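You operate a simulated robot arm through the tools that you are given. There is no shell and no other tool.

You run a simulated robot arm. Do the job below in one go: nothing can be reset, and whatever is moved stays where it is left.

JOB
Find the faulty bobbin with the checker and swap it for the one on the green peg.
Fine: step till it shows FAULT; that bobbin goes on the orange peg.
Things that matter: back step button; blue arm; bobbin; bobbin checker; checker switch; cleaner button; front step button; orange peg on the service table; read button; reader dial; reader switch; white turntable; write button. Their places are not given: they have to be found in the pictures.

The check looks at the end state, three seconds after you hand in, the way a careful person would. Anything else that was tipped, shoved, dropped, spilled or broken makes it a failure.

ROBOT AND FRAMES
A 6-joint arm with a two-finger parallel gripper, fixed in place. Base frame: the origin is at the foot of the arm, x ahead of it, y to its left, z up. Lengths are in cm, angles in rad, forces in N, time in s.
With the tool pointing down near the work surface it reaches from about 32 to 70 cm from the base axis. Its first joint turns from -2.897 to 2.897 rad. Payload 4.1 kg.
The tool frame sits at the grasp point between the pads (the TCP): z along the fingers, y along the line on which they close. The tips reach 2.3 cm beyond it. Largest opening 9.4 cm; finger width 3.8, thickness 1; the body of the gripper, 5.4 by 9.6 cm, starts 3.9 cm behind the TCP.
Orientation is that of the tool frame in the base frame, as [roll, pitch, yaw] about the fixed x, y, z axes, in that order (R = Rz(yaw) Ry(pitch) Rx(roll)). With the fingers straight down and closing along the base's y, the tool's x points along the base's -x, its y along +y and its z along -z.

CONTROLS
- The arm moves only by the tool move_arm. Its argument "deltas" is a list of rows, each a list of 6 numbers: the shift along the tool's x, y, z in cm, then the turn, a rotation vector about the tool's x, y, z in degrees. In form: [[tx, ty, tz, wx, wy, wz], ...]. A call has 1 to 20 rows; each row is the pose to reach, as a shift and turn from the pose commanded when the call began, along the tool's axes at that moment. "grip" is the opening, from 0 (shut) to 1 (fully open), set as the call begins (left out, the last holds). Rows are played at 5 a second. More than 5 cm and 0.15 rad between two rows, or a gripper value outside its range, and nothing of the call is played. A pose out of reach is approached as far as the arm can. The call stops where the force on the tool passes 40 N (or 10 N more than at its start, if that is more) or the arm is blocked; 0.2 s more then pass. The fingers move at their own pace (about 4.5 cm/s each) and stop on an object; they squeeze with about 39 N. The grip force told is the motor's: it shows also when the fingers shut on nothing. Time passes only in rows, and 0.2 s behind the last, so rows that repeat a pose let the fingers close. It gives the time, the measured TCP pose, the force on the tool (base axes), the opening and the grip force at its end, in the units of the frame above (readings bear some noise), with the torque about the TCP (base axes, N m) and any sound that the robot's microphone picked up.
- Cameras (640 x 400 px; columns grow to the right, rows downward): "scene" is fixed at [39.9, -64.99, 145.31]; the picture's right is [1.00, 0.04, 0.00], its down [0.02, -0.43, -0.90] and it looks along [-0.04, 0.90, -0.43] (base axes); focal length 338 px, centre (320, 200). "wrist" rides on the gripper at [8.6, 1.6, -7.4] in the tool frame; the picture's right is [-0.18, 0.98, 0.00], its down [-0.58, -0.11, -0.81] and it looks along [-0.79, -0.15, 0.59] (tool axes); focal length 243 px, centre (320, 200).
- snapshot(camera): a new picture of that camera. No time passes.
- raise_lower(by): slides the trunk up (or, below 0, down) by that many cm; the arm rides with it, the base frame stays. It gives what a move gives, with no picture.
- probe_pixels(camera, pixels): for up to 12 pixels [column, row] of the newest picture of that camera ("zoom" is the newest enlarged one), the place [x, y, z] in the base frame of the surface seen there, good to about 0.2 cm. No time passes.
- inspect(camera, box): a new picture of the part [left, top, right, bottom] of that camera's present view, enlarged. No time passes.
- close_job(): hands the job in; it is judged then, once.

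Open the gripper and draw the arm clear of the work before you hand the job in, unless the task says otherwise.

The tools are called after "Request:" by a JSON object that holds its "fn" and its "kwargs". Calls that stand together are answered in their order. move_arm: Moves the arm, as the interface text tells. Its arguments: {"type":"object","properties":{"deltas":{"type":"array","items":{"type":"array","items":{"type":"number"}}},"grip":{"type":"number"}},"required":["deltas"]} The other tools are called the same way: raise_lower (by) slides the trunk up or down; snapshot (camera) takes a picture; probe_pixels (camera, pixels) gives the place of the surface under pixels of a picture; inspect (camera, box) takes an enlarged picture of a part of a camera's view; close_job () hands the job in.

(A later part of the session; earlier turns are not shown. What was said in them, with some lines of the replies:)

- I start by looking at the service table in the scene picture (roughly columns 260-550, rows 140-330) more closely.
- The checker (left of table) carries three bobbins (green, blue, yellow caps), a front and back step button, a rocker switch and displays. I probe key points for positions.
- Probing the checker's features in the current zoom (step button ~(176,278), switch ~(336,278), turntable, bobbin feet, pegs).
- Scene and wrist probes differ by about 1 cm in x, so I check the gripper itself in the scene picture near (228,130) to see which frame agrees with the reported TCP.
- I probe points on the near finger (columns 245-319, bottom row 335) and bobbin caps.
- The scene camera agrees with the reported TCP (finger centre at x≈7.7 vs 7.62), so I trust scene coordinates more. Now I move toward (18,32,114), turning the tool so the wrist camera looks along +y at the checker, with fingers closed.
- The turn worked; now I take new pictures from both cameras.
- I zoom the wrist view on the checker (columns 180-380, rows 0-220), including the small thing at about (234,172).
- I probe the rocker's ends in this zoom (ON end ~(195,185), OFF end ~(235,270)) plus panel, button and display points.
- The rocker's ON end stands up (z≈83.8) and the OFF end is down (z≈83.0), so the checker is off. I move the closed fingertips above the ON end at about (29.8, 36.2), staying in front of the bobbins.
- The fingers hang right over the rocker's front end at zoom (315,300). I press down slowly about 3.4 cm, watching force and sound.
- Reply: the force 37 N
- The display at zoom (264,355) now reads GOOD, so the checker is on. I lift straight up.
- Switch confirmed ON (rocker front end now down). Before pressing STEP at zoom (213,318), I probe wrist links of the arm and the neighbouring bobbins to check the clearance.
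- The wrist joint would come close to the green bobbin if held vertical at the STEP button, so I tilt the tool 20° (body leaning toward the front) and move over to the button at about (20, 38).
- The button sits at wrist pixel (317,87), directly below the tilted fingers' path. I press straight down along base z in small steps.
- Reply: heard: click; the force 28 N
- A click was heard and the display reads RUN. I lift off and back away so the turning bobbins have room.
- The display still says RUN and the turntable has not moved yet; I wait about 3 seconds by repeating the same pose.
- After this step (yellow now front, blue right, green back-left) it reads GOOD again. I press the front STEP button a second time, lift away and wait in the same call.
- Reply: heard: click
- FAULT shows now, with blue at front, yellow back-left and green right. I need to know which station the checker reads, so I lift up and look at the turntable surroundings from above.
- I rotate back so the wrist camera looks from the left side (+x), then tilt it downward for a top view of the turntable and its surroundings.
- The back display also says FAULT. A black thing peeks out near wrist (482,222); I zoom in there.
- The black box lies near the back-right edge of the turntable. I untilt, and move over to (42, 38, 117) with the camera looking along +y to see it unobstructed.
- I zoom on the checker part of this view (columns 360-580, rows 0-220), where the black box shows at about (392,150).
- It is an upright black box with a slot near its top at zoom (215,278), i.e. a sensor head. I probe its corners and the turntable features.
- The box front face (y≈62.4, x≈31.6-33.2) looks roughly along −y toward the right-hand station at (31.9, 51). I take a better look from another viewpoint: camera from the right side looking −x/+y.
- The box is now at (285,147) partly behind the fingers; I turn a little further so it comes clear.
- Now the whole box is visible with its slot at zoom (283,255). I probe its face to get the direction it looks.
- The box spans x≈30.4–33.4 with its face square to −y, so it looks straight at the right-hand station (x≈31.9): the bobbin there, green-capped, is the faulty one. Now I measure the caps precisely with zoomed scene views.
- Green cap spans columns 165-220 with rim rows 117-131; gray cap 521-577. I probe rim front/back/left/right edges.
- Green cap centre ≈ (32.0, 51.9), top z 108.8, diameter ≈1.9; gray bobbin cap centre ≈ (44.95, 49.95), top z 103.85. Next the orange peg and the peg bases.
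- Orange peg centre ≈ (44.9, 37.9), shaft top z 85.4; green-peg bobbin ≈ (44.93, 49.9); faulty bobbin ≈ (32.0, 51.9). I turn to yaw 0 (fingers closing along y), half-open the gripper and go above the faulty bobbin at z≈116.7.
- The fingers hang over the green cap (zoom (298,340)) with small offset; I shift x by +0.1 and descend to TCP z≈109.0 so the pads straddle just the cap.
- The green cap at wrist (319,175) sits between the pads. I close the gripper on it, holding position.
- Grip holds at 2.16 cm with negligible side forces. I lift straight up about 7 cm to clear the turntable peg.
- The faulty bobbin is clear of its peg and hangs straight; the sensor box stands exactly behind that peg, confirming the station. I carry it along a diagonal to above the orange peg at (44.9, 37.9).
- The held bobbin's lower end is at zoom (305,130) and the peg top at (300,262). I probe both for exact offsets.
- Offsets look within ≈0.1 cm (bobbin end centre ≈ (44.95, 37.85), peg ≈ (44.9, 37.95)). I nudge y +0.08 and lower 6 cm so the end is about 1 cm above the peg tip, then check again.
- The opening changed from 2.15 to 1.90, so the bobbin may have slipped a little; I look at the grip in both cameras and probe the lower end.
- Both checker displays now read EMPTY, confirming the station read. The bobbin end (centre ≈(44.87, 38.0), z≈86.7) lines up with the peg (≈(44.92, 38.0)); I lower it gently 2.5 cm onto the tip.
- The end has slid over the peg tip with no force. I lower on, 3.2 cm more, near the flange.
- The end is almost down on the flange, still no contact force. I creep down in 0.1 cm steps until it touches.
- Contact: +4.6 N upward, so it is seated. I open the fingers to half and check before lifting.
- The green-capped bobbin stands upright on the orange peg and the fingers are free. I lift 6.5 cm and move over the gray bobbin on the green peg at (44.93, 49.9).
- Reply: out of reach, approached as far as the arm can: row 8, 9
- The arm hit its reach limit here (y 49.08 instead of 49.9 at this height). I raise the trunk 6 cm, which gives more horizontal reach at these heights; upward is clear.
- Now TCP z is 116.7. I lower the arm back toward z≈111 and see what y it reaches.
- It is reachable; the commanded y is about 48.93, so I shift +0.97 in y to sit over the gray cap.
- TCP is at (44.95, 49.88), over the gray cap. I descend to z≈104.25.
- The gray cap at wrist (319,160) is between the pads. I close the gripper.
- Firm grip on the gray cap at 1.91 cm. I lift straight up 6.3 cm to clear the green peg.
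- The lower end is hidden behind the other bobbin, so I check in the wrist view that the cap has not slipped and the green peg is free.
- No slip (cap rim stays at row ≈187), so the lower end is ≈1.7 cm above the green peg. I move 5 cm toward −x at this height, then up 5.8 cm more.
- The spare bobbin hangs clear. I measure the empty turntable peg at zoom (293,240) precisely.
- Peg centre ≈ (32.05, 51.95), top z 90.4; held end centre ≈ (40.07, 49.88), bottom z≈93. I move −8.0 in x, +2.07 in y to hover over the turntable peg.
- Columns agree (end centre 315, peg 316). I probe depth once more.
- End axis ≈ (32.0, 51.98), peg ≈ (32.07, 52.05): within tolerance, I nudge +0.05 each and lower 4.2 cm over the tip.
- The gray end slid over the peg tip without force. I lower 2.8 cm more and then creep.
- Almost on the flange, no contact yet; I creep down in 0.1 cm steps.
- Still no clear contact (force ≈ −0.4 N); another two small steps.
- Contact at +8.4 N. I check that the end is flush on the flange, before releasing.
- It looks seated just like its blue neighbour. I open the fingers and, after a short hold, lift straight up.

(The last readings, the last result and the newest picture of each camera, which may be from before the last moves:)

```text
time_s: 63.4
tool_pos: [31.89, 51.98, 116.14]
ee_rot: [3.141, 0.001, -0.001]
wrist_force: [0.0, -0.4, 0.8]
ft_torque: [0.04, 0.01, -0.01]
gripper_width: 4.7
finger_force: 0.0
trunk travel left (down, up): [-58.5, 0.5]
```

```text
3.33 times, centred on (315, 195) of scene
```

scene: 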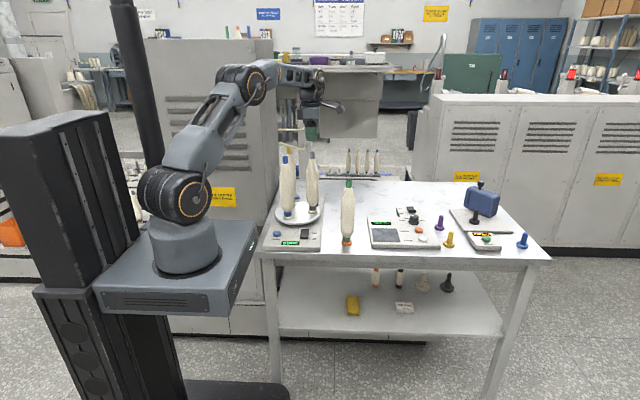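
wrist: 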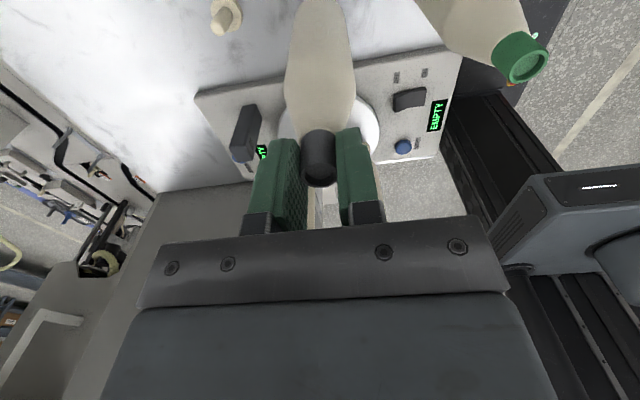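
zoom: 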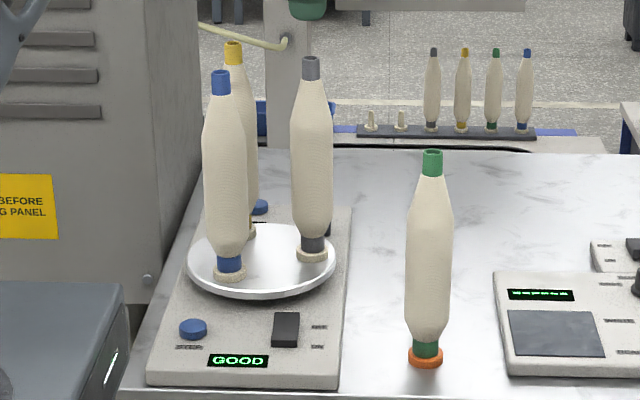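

Display reads GOOD with the spare in place. I verify the seat heights of both moved bobbins.

Request:
{"fn": "probe_pixels", "kwargs": {"camera": "zoom", "pixels": [[311, 70], [311, 75], [312, 180], [312, 242], [432, 162], [432, 170], [430, 250], [426, 348], [221, 85], [233, 55]]}}

Request:
{"fn": "inspect", "kwargs": {"camera": "scene", "box": [328, 210, 368, 250]}}

Request:
{"fn": "inspect", "kwargs": {"camera": "scene", "box": [275, 140, 335, 180]}}

```text
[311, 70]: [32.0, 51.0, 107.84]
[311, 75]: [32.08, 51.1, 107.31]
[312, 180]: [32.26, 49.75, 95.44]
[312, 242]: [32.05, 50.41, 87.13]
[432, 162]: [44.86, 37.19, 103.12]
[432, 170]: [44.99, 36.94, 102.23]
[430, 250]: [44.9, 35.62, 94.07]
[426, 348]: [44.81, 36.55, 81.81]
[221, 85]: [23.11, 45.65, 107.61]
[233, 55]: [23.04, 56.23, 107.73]
```

```text
10.00 times, centred on (348, 230) of scene
```

zoom: 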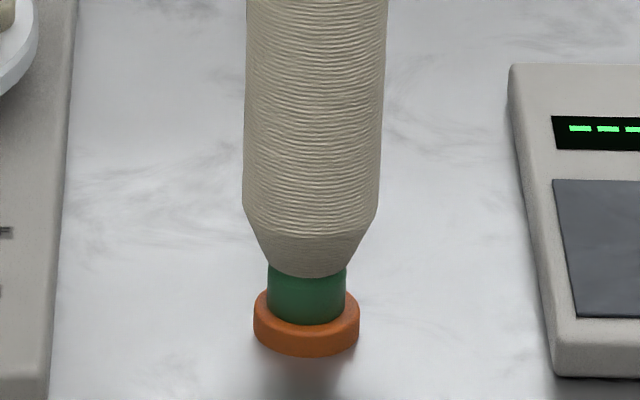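

```text
10.00 times, centred on (305, 160) of scene
```

zoom: 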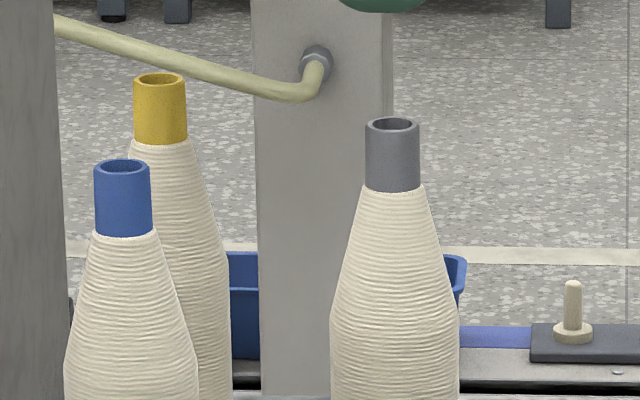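

Both bobbins are seated upright at the right heights (gray cap rim at the same rows as the old one; green cap down on the orange flange). I raise and draw the arm back toward the start area, opening the gripper.

Request:
{"fn": "move_arm", "kwargs": {"deltas": [[0, 0, -2, 0, 0, 0], [0, 0, -4, 0, 0, 0], [-2, 3, -4, 0, 0, 0], [-5, 6, -4, 0, 0, 0], [-8, 9, -4, 0, 0, 0], [-11, 12, -4, 0, 0, 0], [-14, 14, -4, 0, 0, 0], [-17, 15.5, -4, 0, 0, 0], [-20, 16.5, -4, 0, 0, 0]], "grip": 0.5}}

Request:
{"fn": "move_arm", "kwargs": {"deltas": [[0, 0, 0, 0, 0, 0], [0, 0, 0, 0, 0, 0], [0, 0, 0, 0, 0, 0], [0, 0, 0, 0, 0, 0]], "grip": 1}}

Request:
{"fn": "snapshot", "kwargs": {"camera": "scene"}}

Request:
{"fn": "inspect", "kwargs": {"camera": "scene", "box": [255, 135, 375, 255]}}

```text
time_s: 65.4
tool_pos: [11.87, 35.61, 120.19]
ee_rot: [-3.141, 0.0, -0.003]
wrist_force: [0.8, 0.0, -0.1]
ft_torque: [0.02, -0.01, -0.04]
gripper_width: 4.7
finger_force: 0.0
trunk travel left (down, up): [-58.5, 0.5]
```

```text
time_s: 66.4
tool_pos: [12.03, 35.6, 120.29]
ee_rot: [3.141, -0.001, 0.002]
wrist_force: [0.4, -0.5, 0.1]
ft_torque: [0.0, 0.0, 0.01]
gripper_width: 9.36
finger_force: 0.1
trunk travel left (down, up): [-58.5, 0.5]
```

```text
taken
```

scene: 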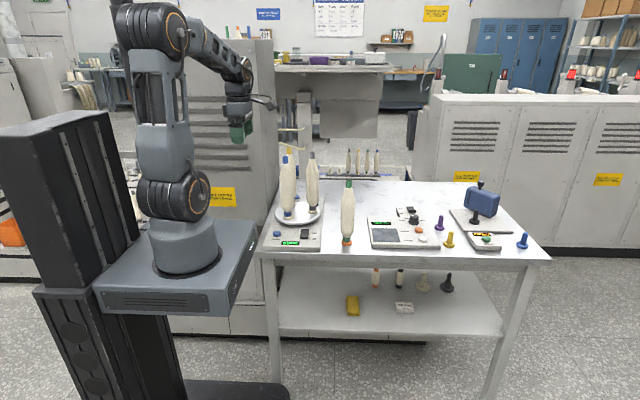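

```text
3.33 times, centred on (315, 195) of scene
```

zoom: 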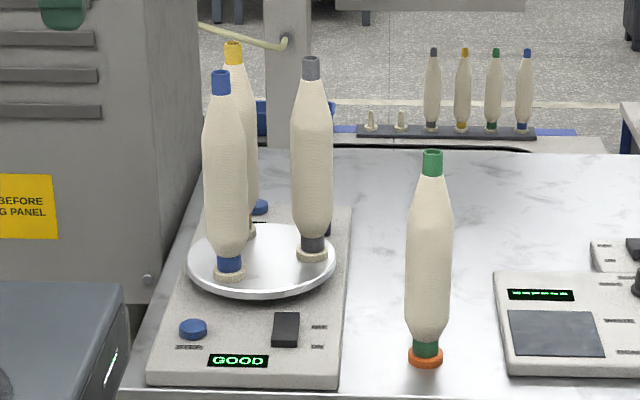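

The faulty green-capped bobbin stands on the orange peg and the spare gray one sits on the turntable reading GOOD. The arm is clear with its gripper open, so I hand the job in.

Request:
{"fn": "close_job", "kwargs": {}}

```text
The job is handed in.
```

The faulty bobbin was the green-capped one. It now stands on the orange peg, and the gray-capped bobbin from the green peg has taken its place on the turntable.

- **Finding it:** I switched the checker on and pressed the front step button twice. It read GOOD, then GOOD, then FAULT. The checker's sensor faces the right-hand turntable position, where the green-capped bobbin was. When I lifted that bobbin out, both displays changed to EMPTY, which confirmed it.
- **After the swap:** The checker reads GOOD with the gray-capped bobbin in place, and both moved bobbins stand upright and seated on their pegs.
- **Left as is:** The checker is still switched on (it was off at the start). The trunk is 6 cm higher than at the start; I raised it because the arm could not reach the green peg otherwise. The arm is drawn back with the gripper open.

I saw nothing else on the table disturbed.
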